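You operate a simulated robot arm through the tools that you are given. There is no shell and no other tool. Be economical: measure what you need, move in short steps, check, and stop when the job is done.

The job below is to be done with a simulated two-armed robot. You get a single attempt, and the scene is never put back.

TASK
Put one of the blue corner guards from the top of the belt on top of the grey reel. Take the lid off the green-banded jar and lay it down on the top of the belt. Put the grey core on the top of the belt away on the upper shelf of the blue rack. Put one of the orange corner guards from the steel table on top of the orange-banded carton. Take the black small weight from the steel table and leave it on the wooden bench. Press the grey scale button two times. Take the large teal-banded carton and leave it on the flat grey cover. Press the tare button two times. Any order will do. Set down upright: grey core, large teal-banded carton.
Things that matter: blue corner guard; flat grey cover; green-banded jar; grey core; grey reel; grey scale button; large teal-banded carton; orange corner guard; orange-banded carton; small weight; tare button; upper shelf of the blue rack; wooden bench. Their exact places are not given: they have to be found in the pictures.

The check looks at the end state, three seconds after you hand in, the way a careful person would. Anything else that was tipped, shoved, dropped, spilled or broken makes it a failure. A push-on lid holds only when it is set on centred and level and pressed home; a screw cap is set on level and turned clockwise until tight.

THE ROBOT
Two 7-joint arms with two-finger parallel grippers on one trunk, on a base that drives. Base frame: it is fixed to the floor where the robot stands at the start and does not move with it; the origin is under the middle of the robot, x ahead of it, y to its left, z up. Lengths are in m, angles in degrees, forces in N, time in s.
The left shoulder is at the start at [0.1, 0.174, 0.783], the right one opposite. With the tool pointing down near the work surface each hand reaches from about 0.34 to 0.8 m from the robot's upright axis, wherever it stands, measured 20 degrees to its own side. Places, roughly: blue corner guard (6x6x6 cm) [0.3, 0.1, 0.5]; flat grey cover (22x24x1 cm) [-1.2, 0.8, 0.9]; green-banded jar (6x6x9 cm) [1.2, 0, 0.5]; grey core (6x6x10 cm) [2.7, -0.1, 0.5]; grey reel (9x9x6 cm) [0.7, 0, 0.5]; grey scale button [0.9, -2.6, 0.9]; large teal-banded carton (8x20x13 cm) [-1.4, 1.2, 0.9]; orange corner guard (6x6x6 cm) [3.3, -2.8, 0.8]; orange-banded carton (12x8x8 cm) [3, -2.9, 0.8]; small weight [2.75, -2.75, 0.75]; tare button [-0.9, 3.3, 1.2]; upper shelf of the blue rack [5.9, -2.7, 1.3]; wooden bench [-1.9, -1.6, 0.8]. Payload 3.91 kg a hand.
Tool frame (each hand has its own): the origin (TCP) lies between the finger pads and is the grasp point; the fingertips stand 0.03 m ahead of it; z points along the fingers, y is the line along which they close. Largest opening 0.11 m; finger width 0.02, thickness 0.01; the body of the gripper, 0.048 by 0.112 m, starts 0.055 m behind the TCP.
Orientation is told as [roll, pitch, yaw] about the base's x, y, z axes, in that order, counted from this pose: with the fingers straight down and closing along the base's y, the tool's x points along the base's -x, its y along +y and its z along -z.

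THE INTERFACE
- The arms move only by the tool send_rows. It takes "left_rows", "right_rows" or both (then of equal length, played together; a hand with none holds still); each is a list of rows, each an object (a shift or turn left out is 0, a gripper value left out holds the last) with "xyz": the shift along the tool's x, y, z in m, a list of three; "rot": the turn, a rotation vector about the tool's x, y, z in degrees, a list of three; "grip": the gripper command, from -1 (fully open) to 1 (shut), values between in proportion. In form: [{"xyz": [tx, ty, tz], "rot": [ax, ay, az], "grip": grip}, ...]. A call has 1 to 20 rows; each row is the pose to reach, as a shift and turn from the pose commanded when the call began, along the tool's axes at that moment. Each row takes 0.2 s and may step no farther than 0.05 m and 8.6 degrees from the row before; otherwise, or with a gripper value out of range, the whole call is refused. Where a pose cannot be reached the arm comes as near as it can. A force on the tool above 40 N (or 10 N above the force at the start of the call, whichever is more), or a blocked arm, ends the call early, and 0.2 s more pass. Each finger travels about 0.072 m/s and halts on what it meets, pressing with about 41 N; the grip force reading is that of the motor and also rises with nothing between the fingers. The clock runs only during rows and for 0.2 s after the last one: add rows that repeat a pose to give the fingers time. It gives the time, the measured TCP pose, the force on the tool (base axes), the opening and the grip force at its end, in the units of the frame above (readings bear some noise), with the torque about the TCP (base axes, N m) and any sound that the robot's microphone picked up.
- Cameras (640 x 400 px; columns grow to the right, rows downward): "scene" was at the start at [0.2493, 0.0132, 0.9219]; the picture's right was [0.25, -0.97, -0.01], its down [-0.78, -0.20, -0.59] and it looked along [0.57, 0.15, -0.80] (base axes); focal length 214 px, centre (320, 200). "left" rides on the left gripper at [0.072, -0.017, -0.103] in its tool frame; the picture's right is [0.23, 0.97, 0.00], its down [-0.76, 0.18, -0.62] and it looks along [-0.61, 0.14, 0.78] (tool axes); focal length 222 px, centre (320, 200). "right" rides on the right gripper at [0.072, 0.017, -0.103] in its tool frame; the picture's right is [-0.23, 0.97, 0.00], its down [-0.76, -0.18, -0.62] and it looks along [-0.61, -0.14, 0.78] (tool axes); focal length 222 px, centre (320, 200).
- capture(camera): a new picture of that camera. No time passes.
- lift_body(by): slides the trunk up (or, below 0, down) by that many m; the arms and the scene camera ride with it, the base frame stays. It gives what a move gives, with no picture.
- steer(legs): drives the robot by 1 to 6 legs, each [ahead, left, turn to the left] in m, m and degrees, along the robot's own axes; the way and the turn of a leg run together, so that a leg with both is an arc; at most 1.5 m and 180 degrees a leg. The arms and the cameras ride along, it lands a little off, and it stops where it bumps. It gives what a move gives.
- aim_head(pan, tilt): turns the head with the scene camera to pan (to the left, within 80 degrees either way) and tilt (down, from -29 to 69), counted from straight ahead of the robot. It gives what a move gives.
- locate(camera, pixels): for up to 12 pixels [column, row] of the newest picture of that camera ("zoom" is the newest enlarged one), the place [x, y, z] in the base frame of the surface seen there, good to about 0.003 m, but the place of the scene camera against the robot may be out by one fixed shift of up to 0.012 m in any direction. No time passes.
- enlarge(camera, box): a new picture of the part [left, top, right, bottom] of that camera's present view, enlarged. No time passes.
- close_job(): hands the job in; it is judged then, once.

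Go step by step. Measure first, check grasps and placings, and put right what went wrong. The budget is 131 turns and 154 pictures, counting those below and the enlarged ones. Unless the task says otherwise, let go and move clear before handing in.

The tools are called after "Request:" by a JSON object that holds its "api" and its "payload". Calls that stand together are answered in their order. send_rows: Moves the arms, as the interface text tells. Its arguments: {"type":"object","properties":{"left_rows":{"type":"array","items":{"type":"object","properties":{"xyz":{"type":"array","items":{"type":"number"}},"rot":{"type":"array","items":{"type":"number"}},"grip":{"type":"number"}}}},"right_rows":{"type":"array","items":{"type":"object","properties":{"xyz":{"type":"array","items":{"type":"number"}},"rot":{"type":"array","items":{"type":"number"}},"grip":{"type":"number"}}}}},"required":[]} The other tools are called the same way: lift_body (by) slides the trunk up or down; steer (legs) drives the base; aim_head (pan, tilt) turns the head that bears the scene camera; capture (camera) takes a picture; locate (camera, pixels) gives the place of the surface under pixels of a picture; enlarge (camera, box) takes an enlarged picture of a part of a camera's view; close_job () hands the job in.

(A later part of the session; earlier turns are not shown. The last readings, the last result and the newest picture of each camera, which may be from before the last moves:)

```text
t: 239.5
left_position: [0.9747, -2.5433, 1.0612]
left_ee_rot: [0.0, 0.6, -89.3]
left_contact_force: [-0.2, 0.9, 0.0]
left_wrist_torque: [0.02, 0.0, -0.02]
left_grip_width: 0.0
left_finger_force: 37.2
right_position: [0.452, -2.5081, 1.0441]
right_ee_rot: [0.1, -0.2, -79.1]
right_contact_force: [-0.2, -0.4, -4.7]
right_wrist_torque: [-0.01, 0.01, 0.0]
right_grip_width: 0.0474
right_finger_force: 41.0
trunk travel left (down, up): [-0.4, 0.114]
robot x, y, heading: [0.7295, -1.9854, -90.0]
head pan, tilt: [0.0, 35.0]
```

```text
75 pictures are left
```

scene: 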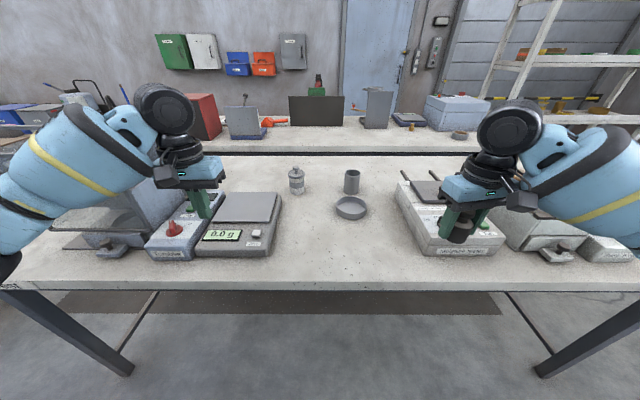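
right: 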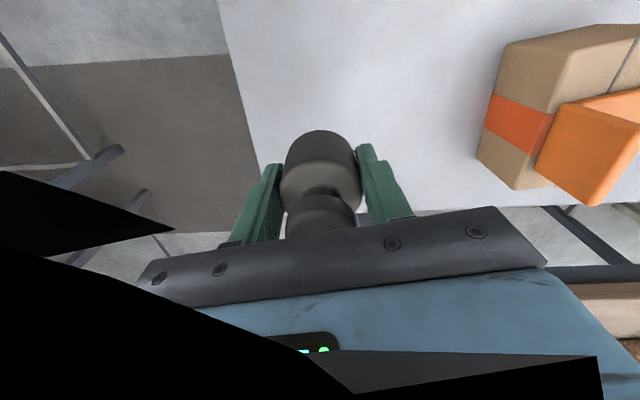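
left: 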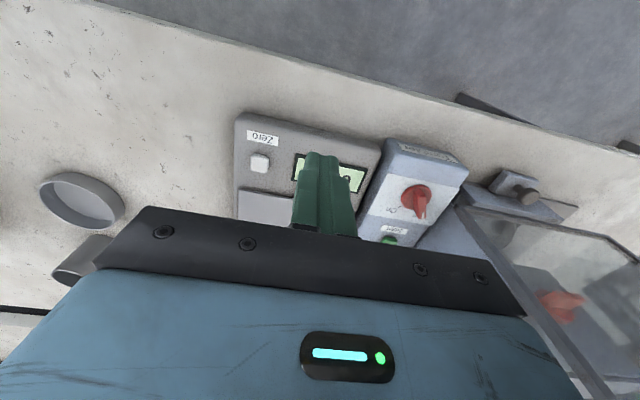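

The Zero button is at left-camera (259,162). Measuring.

Request:
{"api": "locate", "payload": {"camera": "left", "pixels": [[259, 161], [255, 158], [263, 166], [262, 140], [240, 165], [280, 200]]}}

Request:
{"api": "enlarge", "payload": {"camera": "left", "box": [220, 100, 400, 240]}}

```text
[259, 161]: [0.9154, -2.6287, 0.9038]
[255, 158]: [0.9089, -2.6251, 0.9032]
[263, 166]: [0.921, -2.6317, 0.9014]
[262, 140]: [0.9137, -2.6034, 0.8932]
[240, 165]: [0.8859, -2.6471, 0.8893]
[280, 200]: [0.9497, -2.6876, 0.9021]
```

```text
2.86 times, centred on (310, 170) of left
```

zoom: 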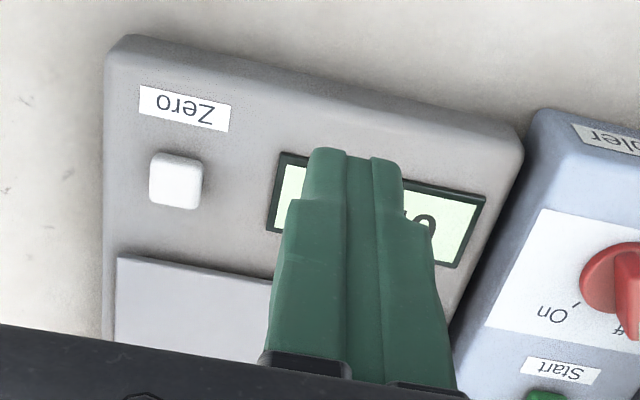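

Button centre (0.915,-2.629), top 0.9035. Hover the shut fingertips just above it.

Request:
{"api": "send_rows", "payload": {"left_rows": [{"xyz": [-0.03, -0.02, 0.01], "rot": [0, -0.6, 0]}, {"xyz": [-0.06, -0.04, 0.03], "rot": [0, -0.6, 0]}, {"xyz": [-0.08, -0.061, 0.06], "rot": [0, -0.6, 0]}, {"xyz": [-0.08, -0.061, 0.09], "rot": [0, -0.6, 0]}, {"xyz": [-0.08, -0.061, 0.113], "rot": [0, -0.6, 0]}, {"xyz": [-0.08, -0.061, 0.113], "rot": [0, -0.6, 0]}]}}

Request:
{"api": "enlarge", "payload": {"camera": "left", "box": [240, 80, 400, 240]}}

Request:
{"api": "enlarge", "payload": {"camera": "scene", "box": [180, 150, 310, 270]}}

```text
t: 240.9
left_position: [0.9123, -2.6205, 0.9469]
left_ee_rot: [0.0, 0.0, -89.3]
left_contact_force: [-0.1, 0.6, -0.2]
left_wrist_torque: [0.05, -0.01, -0.01]
left_grip_width: 0.0001
left_finger_force: 38.1
right_position: [0.4532, -2.5096, 1.0427]
right_ee_rot: [0.0, -0.2, -79.0]
right_contact_force: [0.0, 0.0, -4.8]
right_wrist_torque: [0.0, 0.0, 0.0]
right_grip_width: 0.0472
right_finger_force: 40.8
trunk travel left (down, up): [-0.4, 0.114]
robot x, y, heading: [0.729, -1.9845, -89.5]
head pan, tilt: [0.0, 35.0]
```

```text
2.50 times, centred on (320, 160) of left
```

zoom: 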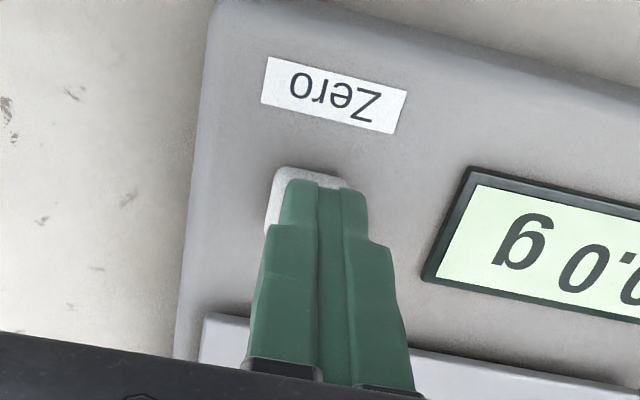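

```text
3.33 times, centred on (245, 210) of scene
```

zoom: 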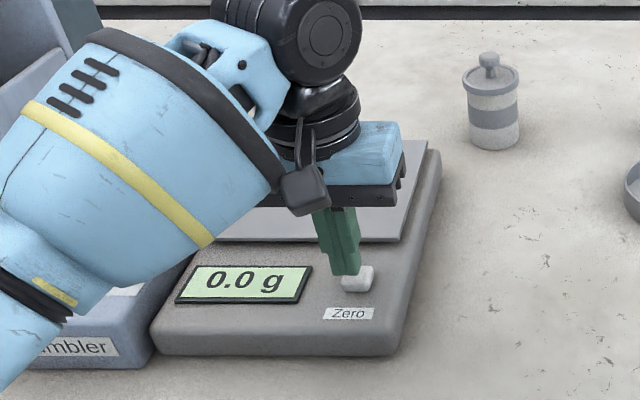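

Tips are about 13 mm above the button. First press: down in small steps, then up.

Request:
{"api": "send_rows", "payload": {"left_rows": [{"xyz": [-0.005, 0.003, 0.006]}, {"xyz": [-0.005, 0.003, 0.011]}, {"xyz": [-0.005, 0.003, 0.014]}, {"xyz": [-0.005, 0.003, 0.016]}, {"xyz": [-0.005, 0.003, 0.018]}, {"xyz": [-0.005, 0.003, 0.008]}, {"xyz": [-0.005, 0.003, 0.0]}]}}

```text
t: 242.5
left_position: [0.9161, -2.6273, 0.9481]
left_ee_rot: [0.0, 0.0, -89.4]
left_contact_force: [-0.1, -0.4, -0.4]
left_wrist_torque: [0.0, -0.03, 0.0]
left_grip_width: 0.0002
left_finger_force: 37.8
right_position: [0.452, -2.5098, 1.0451]
right_ee_rot: [0.0, -0.2, -79.0]
right_contact_force: [0.8, 0.0, -5.3]
right_wrist_torque: [0.05, 0.0, 0.01]
right_grip_width: 0.0469
right_finger_force: 40.8
trunk travel left (down, up): [-0.4, 0.114]
robot x, y, heading: [0.7296, -1.9858, -90.0]
head pan, tilt: [0.0, 35.0]
```

No click was heard. I'll press and hold at 0.018 to read the force.

Request:
{"api": "send_rows", "payload": {"left_rows": [{"xyz": [0, 0, 0.008]}, {"xyz": [0, 0, 0.013]}, {"xyz": [0, 0, 0.016]}]}}

Request:
{"api": "capture", "payload": {"camera": "left"}}

```text
t: 243.3
left_position: [0.9171, -2.6266, 0.9316]
left_ee_rot: [0.0, 0.1, -89.4]
left_contact_force: [0.3, -0.6, 0.8]
left_wrist_torque: [0.01, 0.05, -0.01]
left_grip_width: 0.0
left_finger_force: 38.2
right_position: [0.4522, -2.5097, 1.0439]
right_ee_rot: [0.0, -0.1, -79.1]
right_contact_force: [-0.7, 0.3, -4.8]
right_wrist_torque: [0.05, -0.01, 0.0]
right_grip_width: 0.0471
right_finger_force: 41.4
trunk travel left (down, up): [-0.4, 0.114]
robot x, y, heading: [0.7271, -1.9859, -89.8]
head pan, tilt: [0.0, 35.0]
```

```text
71 pictures are left
```

left: 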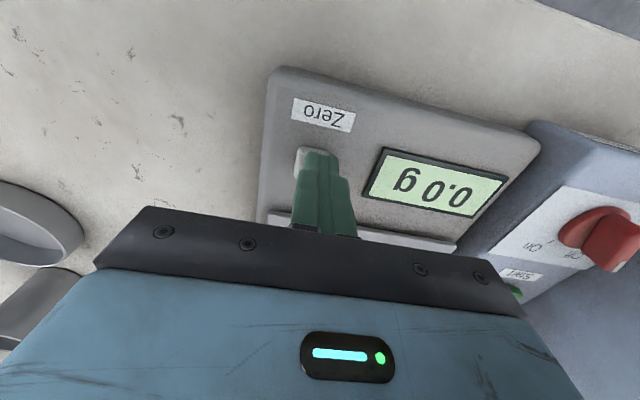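

Barely touching (0.8 N). Continue 3 mm deeper.

Request:
{"api": "send_rows", "payload": {"left_rows": [{"xyz": [0, 0, 0.0015]}, {"xyz": [0, 0, 0.003]}]}}

```text
t: 243.9
left_position: [0.9162, -2.6267, 0.9295]
left_ee_rot: [0.1, 0.0, -89.4]
left_contact_force: [-0.1, 0.8, 1.6]
left_wrist_torque: [0.01, 0.0, 0.01]
left_grip_width: 0.0
left_finger_force: 37.3
right_position: [0.452, -2.5082, 1.0451]
right_ee_rot: [0.0, -0.2, -79.0]
right_contact_force: [-1.3, 0.1, -4.8]
right_wrist_torque: [0.01, 0.01, -0.02]
right_grip_width: 0.047
right_finger_force: 40.7
trunk travel left (down, up): [-0.4, 0.114]
robot x, y, heading: [0.7243, -1.9843, -89.9]
head pan, tilt: [0.0, 35.0]
heard: click
```

A click: press one registered (the first attempt stopped just short). Rise, then press again the same depth.

Request:
{"api": "send_rows", "payload": {"left_rows": [{"xyz": [0, 0, -0.006]}, {"xyz": [0, 0, -0.015]}, {"xyz": [0, 0, -0.015]}]}}

Request:
{"api": "send_rows", "payload": {"left_rows": [{"xyz": [0, 0, 0.008]}, {"xyz": [0, 0, 0.012]}, {"xyz": [0, 0, 0.0135]}, {"xyz": [0, 0, 0.015]}]}}

```text
t: 244.7
left_position: [0.9166, -2.6275, 0.9447]
left_ee_rot: [0.0, 0.1, -89.4]
left_contact_force: [0.4, 0.1, 0.5]
left_wrist_torque: [0.01, 0.01, 0.01]
left_grip_width: 0.0004
left_finger_force: 37.9
right_position: [0.4519, -2.5096, 1.0446]
right_ee_rot: [0.0, -0.2, -79.1]
right_contact_force: [-0.3, -0.4, -4.5]
right_wrist_torque: [0.0, -0.01, 0.02]
right_grip_width: 0.0471
right_finger_force: 40.8
trunk travel left (down, up): [-0.4, 0.114]
robot x, y, heading: [0.7274, -1.9911, -89.8]
head pan, tilt: [0.0, 35.0]
```

```text
t: 245.7
left_position: [0.9164, -2.6268, 0.9291]
left_ee_rot: [0.0, -0.1, -89.4]
left_contact_force: [-0.6, -1.1, 2.4]
left_wrist_torque: [-0.06, 0.01, 0.01]
left_grip_width: 0.0
left_finger_force: 37.6
right_position: [0.4522, -2.5086, 1.0442]
right_ee_rot: [0.0, -0.2, -79.2]
right_contact_force: [0.9, 0.1, -5.2]
right_wrist_torque: [0.03, 0.02, -0.04]
right_grip_width: 0.0471
right_finger_force: 40.7
trunk travel left (down, up): [-0.4, 0.114]
robot x, y, heading: [0.7297, -1.9833, -89.8]
head pan, tilt: [0.0, 35.0]
heard: click
```

Second click heard: two presses done. Raise the left hand, back off, and turn the view toward the wooden bench at (-1.9,-1.6).

Request:
{"api": "send_rows", "payload": {"left_rows": [{"xyz": [0, 0, -0.03]}, {"xyz": [0, 0, -0.07]}, {"xyz": [0, 0, -0.11]}, {"xyz": [0.03, 0, -0.14]}, {"xyz": [0.06, 0, -0.17]}, {"xyz": [0.09, 0, -0.2]}, {"xyz": [0.12, 0, -0.2]}]}}

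Request:
{"api": "steer", "payload": {"legs": [[-0.5, 0, 0], [0, 0, -90]]}}

Request:
{"api": "aim_head", "payload": {"pan": 0, "tilt": 20}}

Request:
{"api": "capture", "payload": {"camera": "scene"}}

```text
t: 247.3
left_position: [0.9157, -2.5081, 1.1283]
left_ee_rot: [0.0, 0.0, -89.3]
left_contact_force: [0.4, -0.8, -0.1]
left_wrist_torque: [-0.02, 0.01, -0.01]
left_grip_width: 0.0
left_finger_force: 37.8
right_position: [0.4529, -2.509, 1.044]
right_ee_rot: [-0.1, -0.2, -79.0]
right_contact_force: [0.4, 0.5, -4.0]
right_wrist_torque: [0.02, 0.02, -0.04]
right_grip_width: 0.0474
right_finger_force: 40.6
trunk travel left (down, up): [-0.4, 0.114]
robot x, y, heading: [0.7278, -1.9817, -89.6]
head pan, tilt: [0.0, 35.0]
```

```text
t: 254.0
left_position: [0.2047, -1.6785, 1.1288]
left_ee_rot: [0.0, 0.1, -179.7]
left_contact_force: [-0.2, 0.2, 0.5]
left_wrist_torque: [0.01, 0.0, 0.0]
left_grip_width: 0.0
left_finger_force: 37.4
right_position: [0.2057, -1.216, 1.0443]
right_ee_rot: [0.1, -0.1, -169.4]
right_contact_force: [-0.3, 0.2, -5.4]
right_wrist_torque: [0.0, -0.06, 0.0]
right_grip_width: 0.047
right_finger_force: 41.1
trunk travel left (down, up): [-0.4, 0.114]
robot x, y, heading: [0.7286, -1.4962, 179.8]
head pan, tilt: [0.0, 35.0]
```

```text
t: 254.8
left_position: [0.2037, -1.6796, 1.128]
left_ee_rot: [0.0, 0.1, -179.7]
left_contact_force: [-0.9, 0.6, 0.6]
left_wrist_torque: [-0.03, -0.01, -0.01]
left_grip_width: 0.0
left_finger_force: 37.2
right_position: [0.2046, -1.216, 1.0445]
right_ee_rot: [0.0, -0.2, -169.4]
right_contact_force: [-0.6, -0.1, -5.0]
right_wrist_torque: [-0.03, 0.01, -0.01]
right_grip_width: 0.0474
right_finger_force: 40.5
trunk travel left (down, up): [-0.4, 0.114]
robot x, y, heading: [0.7312, -1.4946, 179.7]
head pan, tilt: [0.0, 20.0]
```

```text
70 pictures are left
```

scene: 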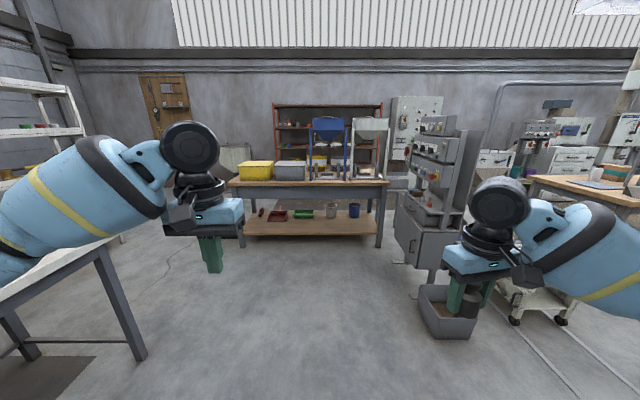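

The wooden bench is at (310,185). I'll enlarge it and measure its top and the floor items near the route.

Request:
{"api": "enlarge", "payload": {"camera": "scene", "box": [220, 110, 400, 250]}}

Request:
{"api": "locate", "payload": {"camera": "scene", "pixels": [[240, 184], [300, 182], [340, 180], [384, 182], [270, 182], [445, 330], [425, 300], [410, 260], [380, 245], [244, 245], [515, 320], [330, 185]]}}

```text
2.86 times, centred on (310, 180) of scene
```

zoom: 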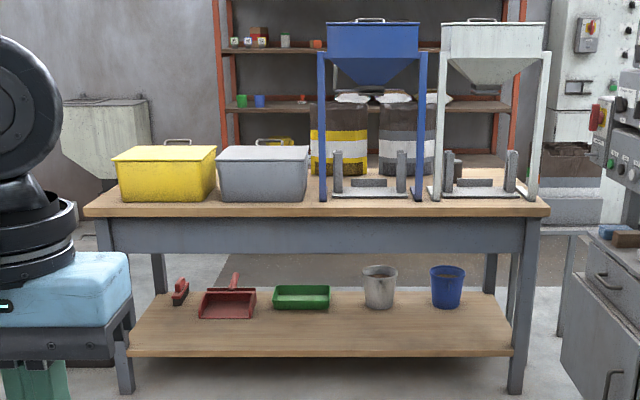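

```text
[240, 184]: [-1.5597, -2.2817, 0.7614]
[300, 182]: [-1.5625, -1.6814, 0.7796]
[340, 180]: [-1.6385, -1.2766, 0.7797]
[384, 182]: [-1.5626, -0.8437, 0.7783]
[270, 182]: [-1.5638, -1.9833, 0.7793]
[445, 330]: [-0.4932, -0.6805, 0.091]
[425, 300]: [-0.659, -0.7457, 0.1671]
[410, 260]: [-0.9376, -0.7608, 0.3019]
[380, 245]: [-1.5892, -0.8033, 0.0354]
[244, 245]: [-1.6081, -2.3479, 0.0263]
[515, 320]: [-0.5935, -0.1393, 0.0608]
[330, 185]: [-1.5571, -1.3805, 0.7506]
```

The bench top is at z 0.78 with its front edge at x ≈ -1.555, and it's crowded. I'll drive nearer and look down for a free spot.

Request:
{"api": "steer", "payload": {"legs": [[1.4, 0.15, 0.3]]}}

Request:
{"api": "aim_head", "payload": {"pan": 0, "tilt": 35}}

Request:
{"api": "capture", "payload": {"camera": "scene"}}

```text
t: 261.7
left_position: [-1.1805, -1.8244, 1.1291]
left_ee_rot: [0.0, 0.1, -179.7]
left_contact_force: [-0.2, -0.6, 0.1]
left_wrist_torque: [-0.03, 0.01, 0.01]
left_grip_width: 0.0
left_finger_force: 37.3
right_position: [-1.1772, -1.3606, 1.0441]
right_ee_rot: [0.1, -0.1, -169.4]
right_contact_force: [-0.5, 0.7, -4.2]
right_wrist_torque: [-0.04, -0.04, 0.03]
right_grip_width: 0.0471
right_finger_force: 41.2
trunk travel left (down, up): [-0.4, 0.114]
robot x, y, heading: [-0.6554, -1.6411, 180.1]
head pan, tilt: [0.0, 20.0]
```

```text
t: 262.5
left_position: [-1.1813, -1.8237, 1.129]
left_ee_rot: [0.0, 0.1, -179.7]
left_contact_force: [0.0, 0.1, 0.4]
left_wrist_torque: [0.01, -0.01, -0.01]
left_grip_width: 0.0002
left_finger_force: 37.9
right_position: [-1.1768, -1.3599, 1.0446]
right_ee_rot: [0.0, -0.1, -169.6]
right_contact_force: [0.1, 0.0, -5.1]
right_wrist_torque: [-0.02, -0.01, -0.04]
right_grip_width: 0.0471
right_finger_force: 40.5
trunk travel left (down, up): [-0.4, 0.114]
robot x, y, heading: [-0.6583, -1.6413, 179.8]
head pan, tilt: [0.0, 35.0]
```

```text
68 pictures are left
```

scene: 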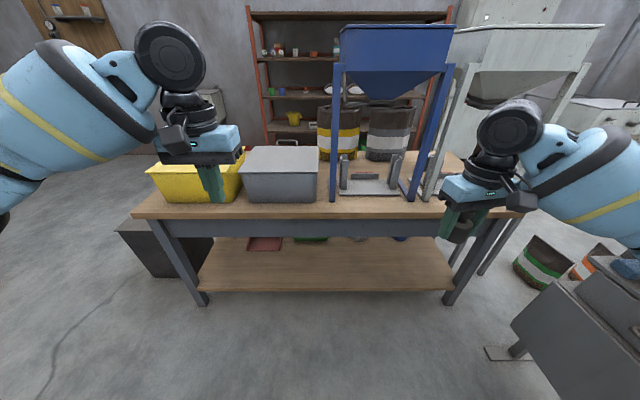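

Request:
{"api": "enlarge", "payload": {"camera": "scene", "box": [130, 130, 470, 240]}}

Request:
{"api": "locate", "payload": {"camera": "scene", "pixels": [[282, 202], [282, 208], [282, 215], [205, 206], [150, 206], [330, 206], [375, 198], [375, 210], [420, 205], [325, 185], [405, 203], [437, 210]]}}

```text
1.88 times, centred on (300, 185) of scene
```

zoom: 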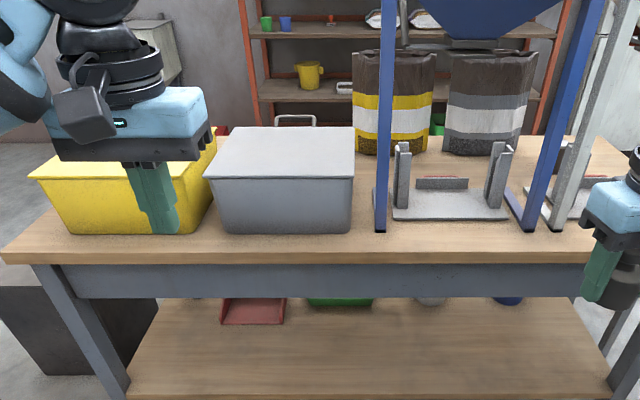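

```text
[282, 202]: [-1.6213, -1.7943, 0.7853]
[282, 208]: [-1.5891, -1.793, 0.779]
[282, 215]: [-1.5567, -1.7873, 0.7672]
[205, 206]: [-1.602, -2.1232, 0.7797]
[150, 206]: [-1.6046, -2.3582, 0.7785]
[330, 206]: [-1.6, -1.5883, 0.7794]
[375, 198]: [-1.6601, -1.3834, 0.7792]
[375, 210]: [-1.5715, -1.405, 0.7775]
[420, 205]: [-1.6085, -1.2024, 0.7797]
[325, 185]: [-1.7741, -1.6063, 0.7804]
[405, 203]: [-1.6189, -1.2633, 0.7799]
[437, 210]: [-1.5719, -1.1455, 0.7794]
```

There's a free strip 10 cm deep in front of the blue stand at y ≈ -1.40. I'll check how low and how far forward the hopper is.

Request:
{"api": "locate", "payload": {"camera": "scene", "pixels": [[395, 30], [395, 60], [380, 90], [400, 96], [350, 80], [337, 120], [337, 198], [410, 198], [445, 120], [345, 158], [395, 158], [360, 178]]}}

```text
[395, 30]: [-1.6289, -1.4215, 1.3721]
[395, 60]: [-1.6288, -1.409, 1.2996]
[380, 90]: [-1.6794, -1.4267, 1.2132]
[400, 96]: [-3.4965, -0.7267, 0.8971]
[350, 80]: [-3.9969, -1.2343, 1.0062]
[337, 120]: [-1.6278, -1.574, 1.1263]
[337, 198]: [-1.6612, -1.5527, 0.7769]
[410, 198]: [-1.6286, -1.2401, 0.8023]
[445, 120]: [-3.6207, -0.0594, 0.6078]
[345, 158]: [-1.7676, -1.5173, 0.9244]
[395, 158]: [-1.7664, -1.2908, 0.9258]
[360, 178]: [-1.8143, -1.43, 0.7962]
```

The hopper is above 1.2 with its legs at y -1.57 and -1.24, leaving a clear slot between. I'll lower the weight hand slightly, then drive 0.33 m nearer.

Request:
{"api": "send_rows", "payload": {"right_rows": [{"xyz": [0, 0, 0.03]}, {"xyz": [0, 0, 0.06]}, {"xyz": [0, 0, 0.1]}, {"xyz": [0.0, 0, 0.1], "rot": [0, 0, 5]}, {"xyz": [0.0, 0, 0.1], "rot": [0, 0, 10]}]}}

Request:
{"api": "steer", "payload": {"legs": [[0.33, 0, 0]]}}

Request:
{"api": "capture", "payload": {"camera": "right"}}

Request:
{"api": "capture", "payload": {"camera": "scene"}}

```text
t: 263.7
left_position: [-1.1804, -1.8238, 1.129]
left_ee_rot: [0.0, 0.1, -179.8]
left_contact_force: [0.2, -0.2, -0.5]
left_wrist_torque: [0.0, -0.02, 0.0]
left_grip_width: 0.0
left_finger_force: 37.5
right_position: [-1.1786, -1.3601, 0.9435]
right_ee_rot: [-0.1, -0.1, -179.6]
right_contact_force: [0.0, 0.3, -4.7]
right_wrist_torque: [0.02, -0.02, -0.01]
right_grip_width: 0.0473
right_finger_force: 41.0
trunk travel left (down, up): [-0.4, 0.114]
robot x, y, heading: [-0.6555, -1.6385, 180.0]
head pan, tilt: [0.0, 35.0]
```

```text
t: 265.9
left_position: [-1.513, -1.82, 1.1281]
left_ee_rot: [0.1, 0.1, 180.0]
left_contact_force: [-0.4, 0.2, -0.8]
left_wrist_torque: [-0.03, -0.01, 0.01]
left_grip_width: 0.0001
left_finger_force: 37.9
right_position: [-1.5092, -1.357, 0.9441]
right_ee_rot: [0.0, -0.2, -179.8]
right_contact_force: [-0.1, -0.8, -5.1]
right_wrist_torque: [-0.02, -0.04, -0.01]
right_grip_width: 0.0472
right_finger_force: 41.1
trunk travel left (down, up): [-0.4, 0.114]
robot x, y, heading: [-0.9867, -1.64, 179.5]
head pan, tilt: [0.0, 35.0]
```

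```text
66 pictures are left
```

right: 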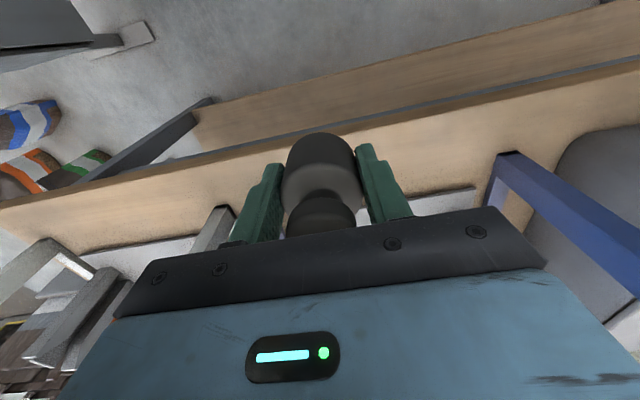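

```text
65 pictures are left
```

scene: 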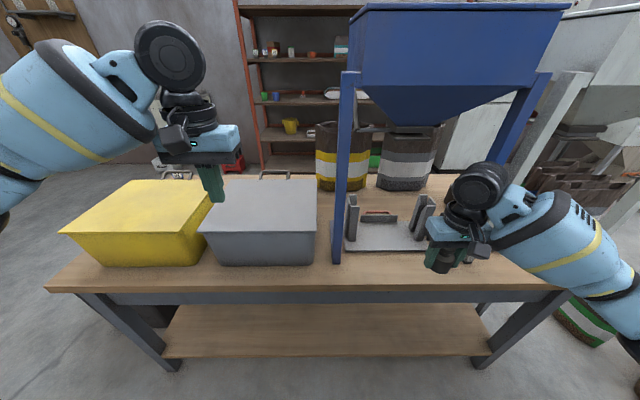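

Request:
{"api": "locate", "payload": {"camera": "right", "pixels": [[450, 125], [450, 140], [450, 170], [470, 190], [510, 158], [220, 215], [240, 165], [200, 180], [440, 192]]}}

Request:
{"api": "locate", "payload": {"camera": "scene", "pixels": [[380, 262], [380, 284], [380, 252], [338, 262], [465, 262], [430, 275]]}}

```text
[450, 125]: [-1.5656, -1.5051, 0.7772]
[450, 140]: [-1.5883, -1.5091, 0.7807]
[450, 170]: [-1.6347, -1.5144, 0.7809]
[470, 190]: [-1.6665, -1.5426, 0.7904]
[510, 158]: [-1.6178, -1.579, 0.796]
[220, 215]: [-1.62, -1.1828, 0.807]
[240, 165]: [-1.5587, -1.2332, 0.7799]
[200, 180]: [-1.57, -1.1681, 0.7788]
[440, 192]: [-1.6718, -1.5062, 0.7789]
```

```text
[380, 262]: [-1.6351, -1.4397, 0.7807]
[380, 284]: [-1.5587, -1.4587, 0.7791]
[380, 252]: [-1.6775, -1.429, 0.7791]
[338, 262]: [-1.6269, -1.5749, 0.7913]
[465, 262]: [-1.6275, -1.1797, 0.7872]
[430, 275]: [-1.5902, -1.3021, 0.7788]
```

The bench edge is at x -1.563 and its top at 0.780. I'll move to (-1.608,-1.42) and lower.

Request:
{"api": "send_rows", "payload": {"right_rows": [{"xyz": [-0.0, 0.03, 0.02]}, {"xyz": [-0.03, 0.063, 0.03]}, {"xyz": [-0.065, 0.063, 0.05]}, {"xyz": [-0.099, 0.063, 0.07]}, {"xyz": [-0.099, 0.063, 0.1]}, {"xyz": [-0.099, 0.063, 0.12]}, {"xyz": [-0.099, 0.063, 0.125]}, {"xyz": [-0.099, 0.063, 0.125]}]}}

Request:
{"api": "send_rows", "payload": {"right_rows": [{"xyz": [0, 0, 0.002]}, {"xyz": [0, 0, 0.004]}, {"xyz": [0, 0, 0.006]}, {"xyz": [0, 0, 0.008]}]}}

Request:
{"api": "capture", "payload": {"camera": "right"}}

```text
t: 267.7
left_position: [-1.5116, -1.8212, 1.1285]
left_ee_rot: [0.0, 0.2, 180.1]
left_contact_force: [0.4, -0.5, -0.3]
left_wrist_torque: [-0.02, 0.03, 0.0]
left_grip_width: 0.0
left_finger_force: 37.6
right_position: [-1.6084, -1.4218, 0.8183]
right_ee_rot: [0.1, -0.2, -179.7]
right_contact_force: [-0.1, 0.7, -4.7]
right_wrist_torque: [0.01, 0.01, -0.02]
right_grip_width: 0.0472
right_finger_force: 40.6
trunk travel left (down, up): [-0.4, 0.114]
robot x, y, heading: [-0.9869, -1.6429, 179.5]
head pan, tilt: [0.0, 35.0]
```

```text
t: 268.7
left_position: [-1.5117, -1.8215, 1.1295]
left_ee_rot: [0.0, 0.0, 180.0]
left_contact_force: [-0.1, -0.3, -0.1]
left_wrist_torque: [-0.02, 0.01, 0.03]
left_grip_width: 0.0004
left_finger_force: 37.6
right_position: [-1.6083, -1.4218, 0.8142]
right_ee_rot: [0.0, -0.3, -179.7]
right_contact_force: [0.0, 1.8, 4.1]
right_wrist_torque: [0.14, -0.13, -0.01]
right_grip_width: 0.0473
right_finger_force: 41.6
trunk travel left (down, up): [-0.4, 0.114]
robot x, y, heading: [-0.9853, -1.6409, 179.5]
head pan, tilt: [0.0, 35.0]
```

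```text
64 pictures are left
```

right: 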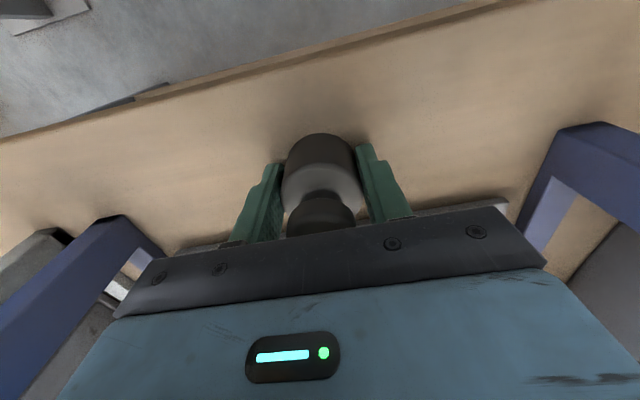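

The weight is on the bench (force rose by 9 N). Release, rise, and back out.

Request:
{"api": "send_rows", "payload": {"right_rows": [{"grip": 0.0}, {"grip": -0.3}, {"xyz": [0, 0, 0]}, {"xyz": [0, 0, -0.03]}, {"xyz": [0, 0, -0.07]}, {"xyz": [0, 0, -0.1]}, {"xyz": [0.03, 0, -0.12]}, {"xyz": [0.07, 0, -0.14]}, {"xyz": [0.11, 0, -0.16]}]}}

Request:
{"api": "steer", "payload": {"legs": [[-0.4, 0, 0.5]]}}

Request:
{"api": "capture", "payload": {"camera": "scene"}}

Request:
{"api": "aim_head", "payload": {"pan": -70, "tilt": 25}}

Request:
{"api": "capture", "payload": {"camera": "scene"}}

```text
t: 270.7
left_position: [-1.512, -1.8205, 1.1294]
left_ee_rot: [0.0, 0.1, 179.9]
left_contact_force: [0.1, 0.0, -0.4]
left_wrist_torque: [0.0, 0.02, -0.03]
left_grip_width: 0.0
left_finger_force: 37.6
right_position: [-1.4955, -1.4195, 0.9683]
right_ee_rot: [0.0, -0.2, -179.6]
right_contact_force: [0.1, 0.9, 0.2]
right_wrist_torque: [0.02, -0.02, -0.01]
right_grip_width: 0.0717
right_finger_force: 0.1
trunk travel left (down, up): [-0.4, 0.114]
robot x, y, heading: [-0.989, -1.6413, 179.8]
head pan, tilt: [0.0, 35.0]
```

```text
t: 273.2
left_position: [-1.1154, -1.8258, 1.1288]
left_ee_rot: [0.0, -0.1, -179.5]
left_contact_force: [0.0, -0.5, 0.5]
left_wrist_torque: [0.02, 0.01, 0.0]
left_grip_width: 0.0003
left_finger_force: 38.1
right_position: [-1.1027, -1.4262, 0.9691]
right_ee_rot: [0.0, -0.1, -179.2]
right_contact_force: [-0.9, 0.5, 0.9]
right_wrist_torque: [0.01, 0.02, -0.01]
right_grip_width: 0.0715
right_finger_force: 0.1
trunk travel left (down, up): [-0.4, 0.114]
robot x, y, heading: [-0.5911, -1.6398, -180.0]
head pan, tilt: [0.0, 35.0]
```

```text
63 pictures are left
```

scene: 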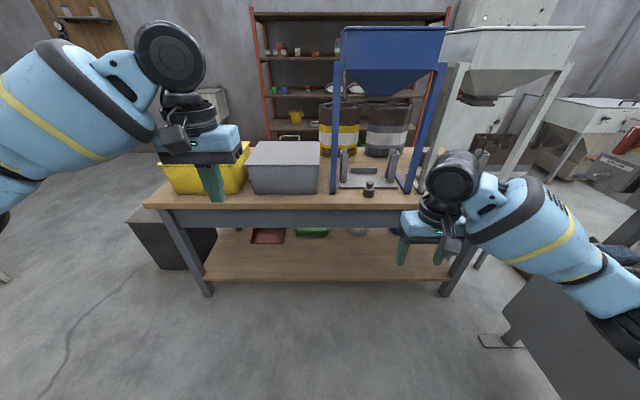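

```text
t: 274.6
left_position: [-1.1163, -1.8262, 1.129]
left_ee_rot: [0.1, 0.2, -179.6]
left_contact_force: [-0.8, 0.0, 0.0]
left_wrist_torque: [0.05, 0.02, -0.02]
left_grip_width: 0.0
left_finger_force: 37.3
right_position: [-1.1028, -1.4255, 0.9686]
right_ee_rot: [-0.1, -0.2, -179.2]
right_contact_force: [0.3, -0.2, -0.9]
right_wrist_torque: [-0.02, 0.01, 0.03]
right_grip_width: 0.0715
right_finger_force: 0.0
trunk travel left (down, up): [-0.4, 0.114]
robot x, y, heading: [-0.5943, -1.6372, -179.8]
head pan, tilt: [-70.0, 25.0]
```

```text
62 pictures are left
```

scene: 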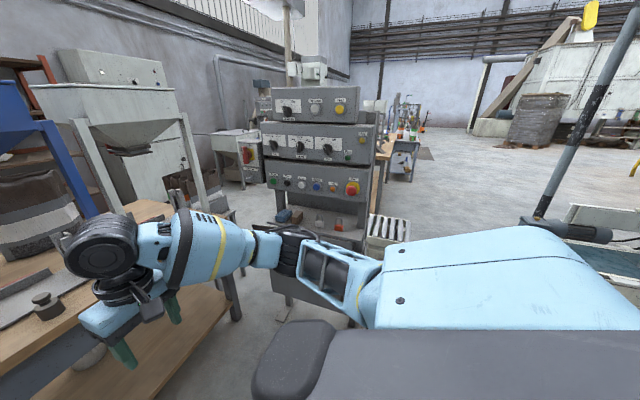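

The black weight stands on the bench. Next, the carton area at about (-1.3,1.0). I'll move to open floor and face +y to look.

Request:
{"api": "steer", "payload": {"legs": [[-0.55, 0, 0], [0, 0, -90], [0.7, 0, 0]]}}

Request:
{"api": "aim_head", "payload": {"pan": 35, "tilt": 25}}

Request:
{"api": "capture", "payload": {"camera": "scene"}}

```text
t: 285.0
left_position: [-0.2045, -0.4136, 1.1283]
left_ee_rot: [0.1, 0.2, 89.3]
left_contact_force: [-0.5, 0.4, 0.5]
left_wrist_torque: [0.02, -0.01, 0.01]
left_grip_width: 0.0
left_finger_force: 38.2
right_position: [0.1969, -0.4342, 0.9692]
right_ee_rot: [0.1, -0.1, 89.5]
right_contact_force: [-0.1, -0.6, -0.3]
right_wrist_torque: [0.02, 0.0, 0.01]
right_grip_width: 0.0715
right_finger_force: 0.0
trunk travel left (down, up): [-0.4, 0.114]
robot x, y, heading: [-0.0296, -0.9384, 89.1]
head pan, tilt: [-70.0, 25.0]
```

```text
t: 286.9
left_position: [-0.2039, -0.4141, 1.1296]
left_ee_rot: [0.0, 0.2, 89.3]
left_contact_force: [1.4, 0.0, 0.3]
left_wrist_torque: [0.01, 0.02, 0.0]
left_grip_width: 0.0002
left_finger_force: 38.0
right_position: [0.1963, -0.4334, 0.9691]
right_ee_rot: [0.0, -0.2, 89.6]
right_contact_force: [-0.5, -0.6, 0.1]
right_wrist_torque: [-0.02, 0.02, 0.01]
right_grip_width: 0.0714
right_finger_force: 0.0
trunk travel left (down, up): [-0.4, 0.114]
robot x, y, heading: [-0.0266, -0.939, 89.2]
head pan, tilt: [35.0, 25.0]
```

```text
61 pictures are left
```

scene: 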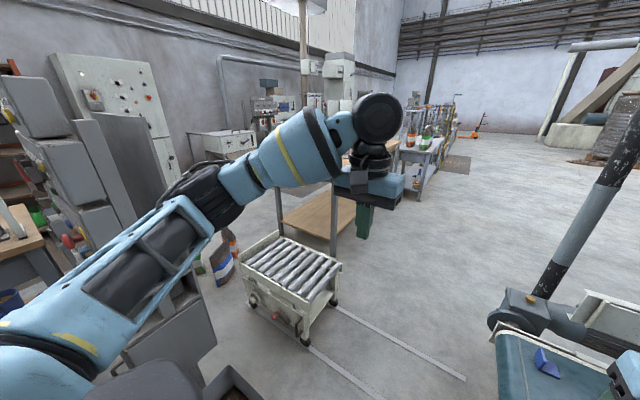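

Request:
{"api": "locate", "payload": {"camera": "scene", "pixels": [[300, 340], [338, 300], [245, 290], [280, 235], [330, 245], [410, 185], [490, 315], [540, 295], [500, 340], [400, 190], [435, 150], [600, 180]]}}

Request:
{"api": "enlarge", "payload": {"camera": "scene", "box": [260, 80, 480, 260]}}

```text
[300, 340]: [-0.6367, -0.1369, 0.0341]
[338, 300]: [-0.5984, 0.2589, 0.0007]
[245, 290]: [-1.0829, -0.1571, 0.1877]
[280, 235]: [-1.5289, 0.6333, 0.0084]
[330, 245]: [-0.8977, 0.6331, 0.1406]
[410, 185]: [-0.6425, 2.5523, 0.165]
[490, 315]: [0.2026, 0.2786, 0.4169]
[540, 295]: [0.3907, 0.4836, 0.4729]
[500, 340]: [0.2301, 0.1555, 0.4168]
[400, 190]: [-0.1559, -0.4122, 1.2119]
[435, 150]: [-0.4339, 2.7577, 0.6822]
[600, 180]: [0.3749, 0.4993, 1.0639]
```

```text
2.22 times, centred on (370, 170) of scene
```

zoom: 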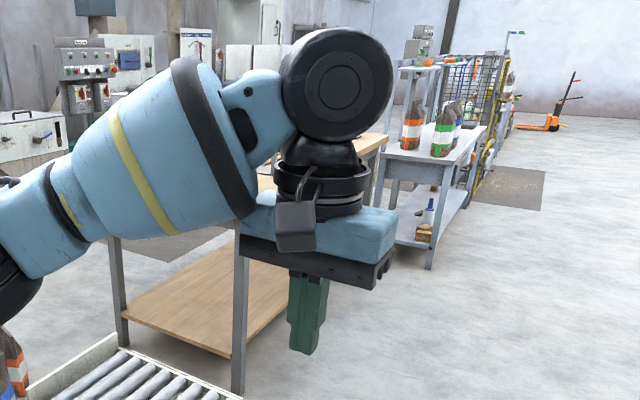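

The wooden table (x -1.53…-0.9, y from 0.63) has its east side on open floor. I'll drive up between the cart and belt end, then turn to face it.

Request:
{"api": "steer", "payload": {"legs": [[0, 0.18, 0.8], [1.4, 0, 0], [0.65, 0, 0], [0, 0, 90]]}}

Request:
{"api": "aim_head", "payload": {"pan": 0, "tilt": 35}}

Request:
{"api": "capture", "payload": {"camera": "scene"}}

```text
t: 290.7
left_position: [-0.3879, -0.2486, 1.1273]
left_ee_rot: [0.0, 0.3, 90.0]
left_contact_force: [-0.3, -0.4, -0.5]
left_wrist_torque: [-0.1, 0.0, -0.02]
left_grip_width: 0.0
left_finger_force: 38.2
right_position: [0.0125, -0.2655, 0.968]
right_ee_rot: [0.0, -0.1, 90.3]
right_contact_force: [0.0, 0.2, -0.3]
right_wrist_torque: [-0.06, 0.0, -0.02]
right_grip_width: 0.0716
right_finger_force: 0.2
trunk travel left (down, up): [-0.4, 0.114]
robot x, y, heading: [-0.2038, -0.7795, 89.6]
head pan, tilt: [35.0, 25.0]
stopped in leg 2: the robot was blocked; the commanded pose is now the measured one
```

```text
t: 291.7
left_position: [-0.3882, -0.2526, 1.1301]
left_ee_rot: [0.0, 0.0, 90.0]
left_contact_force: [-0.3, -0.2, 0.4]
left_wrist_torque: [-0.03, -0.03, 0.0]
left_grip_width: 0.0
left_finger_force: 37.9
right_position: [0.0124, -0.2687, 0.9689]
right_ee_rot: [0.0, -0.2, 90.5]
right_contact_force: [-0.4, 0.5, 0.4]
right_wrist_torque: [-0.02, 0.03, 0.0]
right_grip_width: 0.0714
right_finger_force: 0.0
trunk travel left (down, up): [-0.4, 0.114]
robot x, y, heading: [-0.2008, -0.7786, 89.4]
head pan, tilt: [0.0, 35.0]
```

```text
59 pictures are left
```

scene: 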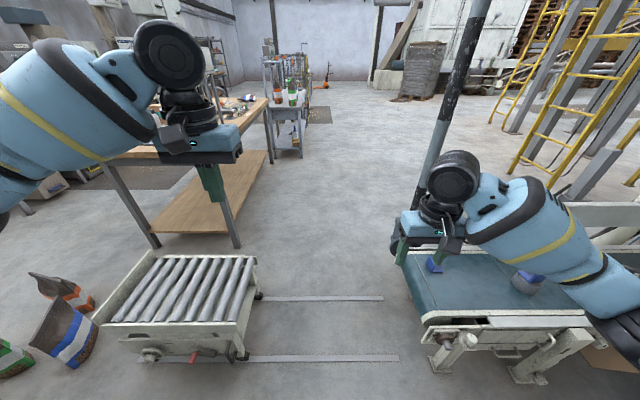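

Blocked at y -0.78, likely by the bin on the floor to the left-front. I'll look down there.

Request:
{"api": "aim_head", "payload": {"pan": 50, "tilt": 60}}

Request:
{"api": "capture", "payload": {"camera": "scene"}}

Request:
{"api": "aim_head", "payload": {"pan": 0, "tilt": 69}}

Request:
{"api": "capture", "payload": {"camera": "scene"}}

```text
t: 292.9
left_position: [-0.388, -0.2533, 1.1301]
left_ee_rot: [0.0, 0.0, 90.0]
left_contact_force: [-0.2, -0.2, -1.1]
left_wrist_torque: [-0.02, 0.0, -0.07]
left_grip_width: 0.0
left_finger_force: 37.7
right_position: [0.0127, -0.2682, 0.9697]
right_ee_rot: [-0.1, -0.3, 90.4]
right_contact_force: [0.3, 0.3, -0.6]
right_wrist_torque: [0.01, 0.0, 0.02]
right_grip_width: 0.0716
right_finger_force: 0.1
trunk travel left (down, up): [-0.4, 0.114]
robot x, y, heading: [-0.2048, -0.7796, 89.4]
head pan, tilt: [50.0, 60.0]
```

```text
58 pictures are left
```

scene: 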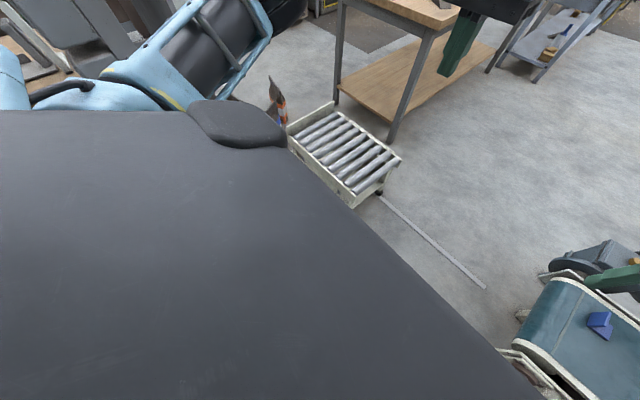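

```text
t: 294.1
left_position: [-0.3881, -0.2542, 1.1296]
left_ee_rot: [0.0, 0.1, 90.1]
left_contact_force: [0.4, 0.6, 0.3]
left_wrist_torque: [-0.02, -0.02, 0.0]
left_grip_width: 0.0
left_finger_force: 37.5
right_position: [0.0121, -0.2686, 0.9691]
right_ee_rot: [0.0, -0.2, 90.5]
right_contact_force: [0.2, 0.9, 0.1]
right_wrist_torque: [-0.01, 0.0, -0.02]
right_grip_width: 0.0717
right_finger_force: 0.0
trunk travel left (down, up): [-0.4, 0.114]
robot x, y, heading: [-0.2048, -0.7784, 89.3]
head pan, tilt: [0.0, 68.8]
```

```text
57 pictures are left
```

scene: 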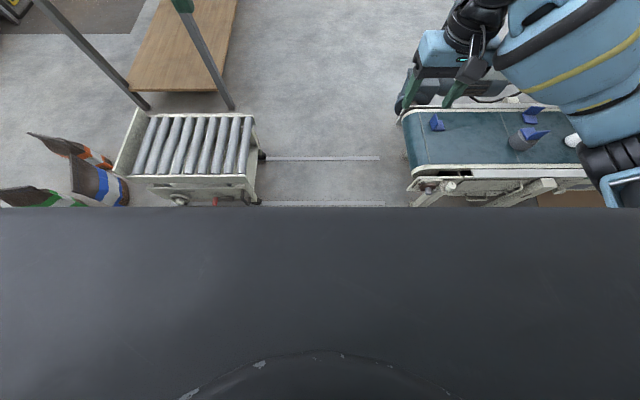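

The body hides it, but the bin at about (-0.5,-0.7) is the likely block. I'll back off, shift right to x≈-0.08 and go on from there.

Request:
{"api": "steer", "payload": {"legs": [[-0.12, 0, 0.6], [0, -0.12, 0], [0.8, 0, 0]]}}

Request:
{"api": "aim_head", "payload": {"pan": 75, "tilt": 35}}

Request:
{"api": "capture", "payload": {"camera": "scene"}}

```text
t: 300.4
left_position: [-0.2769, 0.4011, 1.1289]
left_ee_rot: [0.0, 0.0, 90.6]
left_contact_force: [-0.3, -0.1, -0.3]
left_wrist_torque: [-0.02, 0.0, 0.02]
left_grip_width: 0.0
left_finger_force: 37.8
right_position: [0.1242, 0.3923, 0.9687]
right_ee_rot: [0.1, -0.2, 90.9]
right_contact_force: [0.1, 1.0, 0.8]
right_wrist_torque: [-0.02, 0.01, -0.02]
right_grip_width: 0.0713
right_finger_force: 0.1
trunk travel left (down, up): [-0.4, 0.114]
robot x, y, heading: [-0.0871, -0.1213, 90.2]
head pan, tilt: [0.0, 68.8]
```

```text
t: 301.9
left_position: [-0.2768, 0.4014, 1.1298]
left_ee_rot: [0.0, -0.1, 90.7]
left_contact_force: [-0.7, 0.2, 0.1]
left_wrist_torque: [0.01, 0.05, -0.03]
left_grip_width: 0.0
left_finger_force: 37.5
right_position: [0.1252, 0.3907, 0.9687]
right_ee_rot: [0.0, -0.2, 91.0]
right_contact_force: [0.3, -0.2, 0.0]
right_wrist_torque: [-0.02, 0.01, 0.0]
right_grip_width: 0.0713
right_finger_force: 0.1
trunk travel left (down, up): [-0.4, 0.114]
robot x, y, heading: [-0.0878, -0.1183, 90.4]
head pan, tilt: [75.0, 35.0]
```

```text
56 pictures are left
```

scene: 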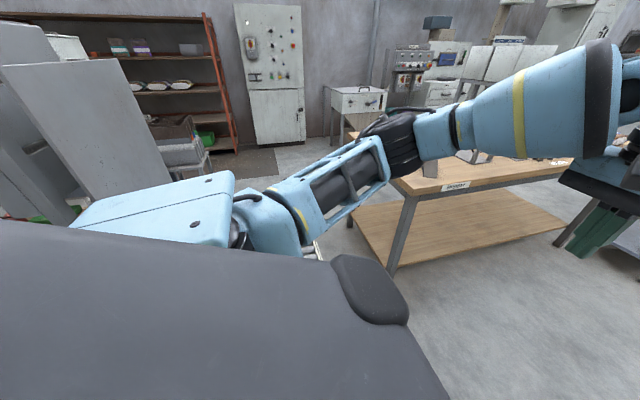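

Passed through. Continue forward and turn to face the table.

Request:
{"api": "steer", "payload": {"legs": [[0, 0.08, 0], [1.2, 0, 0], [0, 0, 89.5]]}}

Request:
{"api": "aim_head", "payload": {"pan": 0, "tilt": 30}}

Request:
{"api": "capture", "payload": {"camera": "scene"}}

```text
t: 312.8
left_position: [-0.7098, 0.9047, 1.1307]
left_ee_rot: [0.0, 0.0, -179.4]
left_contact_force: [0.1, -0.5, 0.3]
left_wrist_torque: [0.01, -0.06, -0.01]
left_grip_width: 0.0002
left_finger_force: 38.0
right_position: [-0.6993, 1.3063, 0.9691]
right_ee_rot: [0.1, -0.2, -179.1]
right_contact_force: [-0.4, -0.1, 0.1]
right_wrist_torque: [0.02, -0.04, 0.0]
right_grip_width: 0.0716
right_finger_force: 0.0
trunk travel left (down, up): [-0.4, 0.114]
robot x, y, heading: [-0.1923, 1.0926, -180.1]
head pan, tilt: [75.0, 35.0]
```

```text
t: 314.3
left_position: [-0.7102, 0.9045, 1.1293]
left_ee_rot: [0.0, -0.1, -179.6]
left_contact_force: [-0.6, 0.1, 0.8]
left_wrist_torque: [-0.01, 0.0, 0.05]
left_grip_width: 0.0
left_finger_force: 38.1
right_position: [-0.6988, 1.305, 0.9697]
right_ee_rot: [0.0, -0.2, -179.1]
right_contact_force: [-0.3, 0.1, 0.3]
right_wrist_torque: [0.01, 0.01, -0.04]
right_grip_width: 0.0713
right_finger_force: 0.0
trunk travel left (down, up): [-0.4, 0.114]
robot x, y, heading: [-0.1857, 1.0915, -179.7]
head pan, tilt: [0.0, 30.0]
```

```text
55 pictures are left
```

scene: 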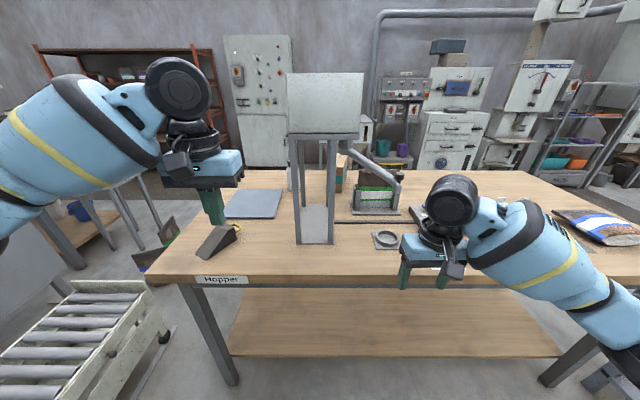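

The flat grey cover is the plate at (253,203). A carton seems to be behind the hopper stand at (340,170), so I'll enlarge.

Request:
{"api": "enlarge", "payload": {"camera": "scene", "box": [190, 120, 430, 260]}}

Request:
{"api": "locate", "payload": {"camera": "scene", "pixels": [[253, 203], [228, 217], [282, 217], [238, 191], [285, 191], [341, 165], [341, 180], [300, 240], [330, 240], [318, 140], [220, 240], [350, 215]]}}

```text
2.67 times, centred on (310, 190) of scene
```

zoom: 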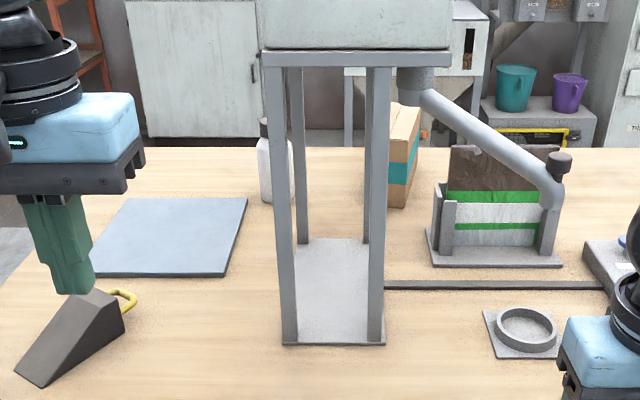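

```text
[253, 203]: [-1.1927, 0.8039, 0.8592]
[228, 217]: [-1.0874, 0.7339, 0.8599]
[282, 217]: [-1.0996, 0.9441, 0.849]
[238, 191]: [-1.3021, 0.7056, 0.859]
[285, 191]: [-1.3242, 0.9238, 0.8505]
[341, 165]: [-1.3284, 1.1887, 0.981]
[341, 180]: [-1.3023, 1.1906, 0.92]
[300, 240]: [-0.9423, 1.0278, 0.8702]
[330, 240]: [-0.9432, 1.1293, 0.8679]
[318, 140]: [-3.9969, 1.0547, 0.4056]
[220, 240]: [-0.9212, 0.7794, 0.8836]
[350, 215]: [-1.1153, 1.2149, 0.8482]
```

Cover plate: x -1.31…-1.09, y 0.71…0.94, top z 0.859. The teal carton is behind the stand at x ≈ -1.3 and beyond. I'll look along the table's north end for a way around.

Request:
{"api": "aim_head", "payload": {"pan": -45, "tilt": 25}}

Request:
{"api": "capture", "payload": {"camera": "scene"}}

Request:
{"api": "locate", "payload": {"camera": "scene", "pixels": [[320, 380], [200, 200], [320, 200], [420, 200], [120, 200], [250, 300]]}}

```text
t: 315.4
left_position: [-0.7099, 0.9047, 1.1301]
left_ee_rot: [-0.1, 0.0, -179.5]
left_contact_force: [-0.8, 0.4, 0.3]
left_wrist_torque: [-0.04, -0.02, 0.0]
left_grip_width: 0.0001
left_finger_force: 37.5
right_position: [-0.6988, 1.3059, 0.969]
right_ee_rot: [0.0, -0.2, -179.1]
right_contact_force: [0.4, 0.3, 0.1]
right_wrist_torque: [-0.05, -0.02, -0.03]
right_grip_width: 0.0715
right_finger_force: 0.0
trunk travel left (down, up): [-0.4, 0.114]
robot x, y, heading: [-0.1888, 1.0925, -179.8]
head pan, tilt: [-45.0, 25.0]
```

```text
53 pictures are left
```

scene: 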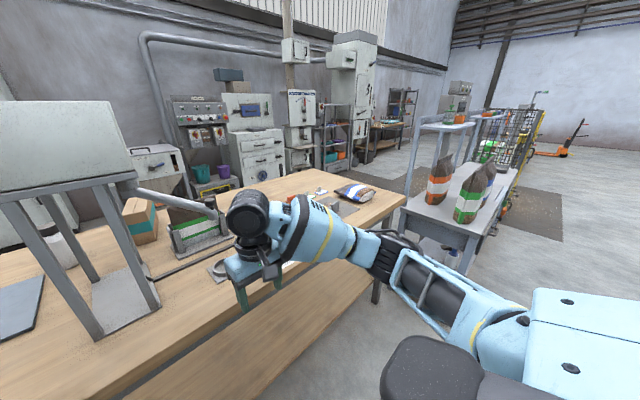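

```text
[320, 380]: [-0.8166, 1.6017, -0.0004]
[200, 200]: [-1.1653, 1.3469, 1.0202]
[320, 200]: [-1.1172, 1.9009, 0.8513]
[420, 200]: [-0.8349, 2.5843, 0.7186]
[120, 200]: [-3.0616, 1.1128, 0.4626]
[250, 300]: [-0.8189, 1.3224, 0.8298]
```

Request:
{"api": "enlarge", "payload": {"camera": "scene", "box": [80, 160, 280, 300]}}

Request:
{"api": "locate", "payload": {"camera": "scene", "pixels": [[127, 207], [140, 201], [150, 199], [137, 215], [155, 203], [130, 238], [157, 237], [135, 243], [145, 225], [340, 240], [400, 193], [60, 262]]}}

```text
2.86 times, centred on (180, 230) of scene
```

zoom: 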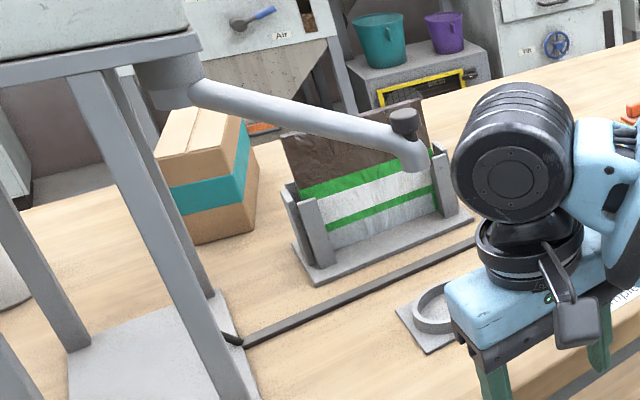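

```text
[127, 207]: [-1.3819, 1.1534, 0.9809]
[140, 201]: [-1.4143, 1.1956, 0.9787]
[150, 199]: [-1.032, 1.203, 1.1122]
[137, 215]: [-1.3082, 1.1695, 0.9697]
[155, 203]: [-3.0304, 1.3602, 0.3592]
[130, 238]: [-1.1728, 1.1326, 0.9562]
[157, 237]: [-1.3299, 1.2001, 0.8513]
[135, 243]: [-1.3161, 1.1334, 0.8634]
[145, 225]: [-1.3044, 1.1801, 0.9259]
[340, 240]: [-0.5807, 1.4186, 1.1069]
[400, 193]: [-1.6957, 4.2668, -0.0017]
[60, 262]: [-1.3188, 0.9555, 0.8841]
```

The carton (near end x -1.305, y 1.12–1.20, reaching back to x≈-1.5) isn't reachable from this side past the stand; it needs the west side of the table. I'll go north now to do the tare button and inspect the gap and the west aisle.

Request:
{"api": "steer", "payload": {"legs": [[0, -1.15, 0]]}}

Request:
{"api": "aim_head", "payload": {"pan": 0, "tilt": 30}}

Request:
{"api": "capture", "payload": {"camera": "scene"}}

```text
t: 325.8
left_position: [-0.7132, 2.0483, 1.1303]
left_ee_rot: [-0.2, 0.0, -179.6]
left_contact_force: [0.4, 0.0, -0.7]
left_wrist_torque: [0.01, 0.01, -0.01]
left_grip_width: 0.0
left_finger_force: 37.8
right_position: [-0.7011, 2.45, 0.9704]
right_ee_rot: [-0.1, -0.3, -179.3]
right_contact_force: [0.7, -0.9, 0.7]
right_wrist_torque: [-0.01, 0.01, -0.02]
right_grip_width: 0.0714
right_finger_force: 0.0
trunk travel left (down, up): [-0.4, 0.114]
robot x, y, heading: [-0.1911, 2.2342, -180.0]
head pan, tilt: [-45.0, 25.0]
stopped in leg 1: the robot was blocked; the commanded pose is now the measured one
```

```text
t: 326.9
left_position: [-0.7141, 2.049, 1.1296]
left_ee_rot: [-0.1, -0.1, -179.6]
left_contact_force: [0.8, -0.8, 0.0]
left_wrist_torque: [0.0, -0.01, 0.01]
left_grip_width: 0.0002
left_finger_force: 37.2
right_position: [-0.7028, 2.4499, 0.9697]
right_ee_rot: [0.0, -0.3, -179.2]
right_contact_force: [-0.4, -0.8, 0.4]
right_wrist_torque: [-0.02, 0.04, 0.02]
right_grip_width: 0.0718
right_finger_force: 0.0
trunk travel left (down, up): [-0.4, 0.114]
robot x, y, heading: [-0.1902, 2.2354, -180.0]
head pan, tilt: [0.0, 30.0]
```

```text
51 pictures are left
```

scene: 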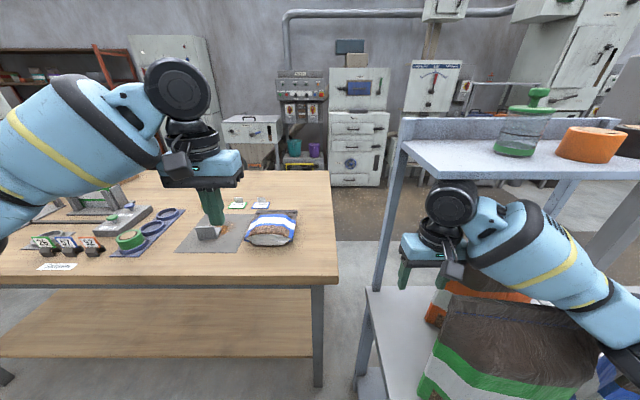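

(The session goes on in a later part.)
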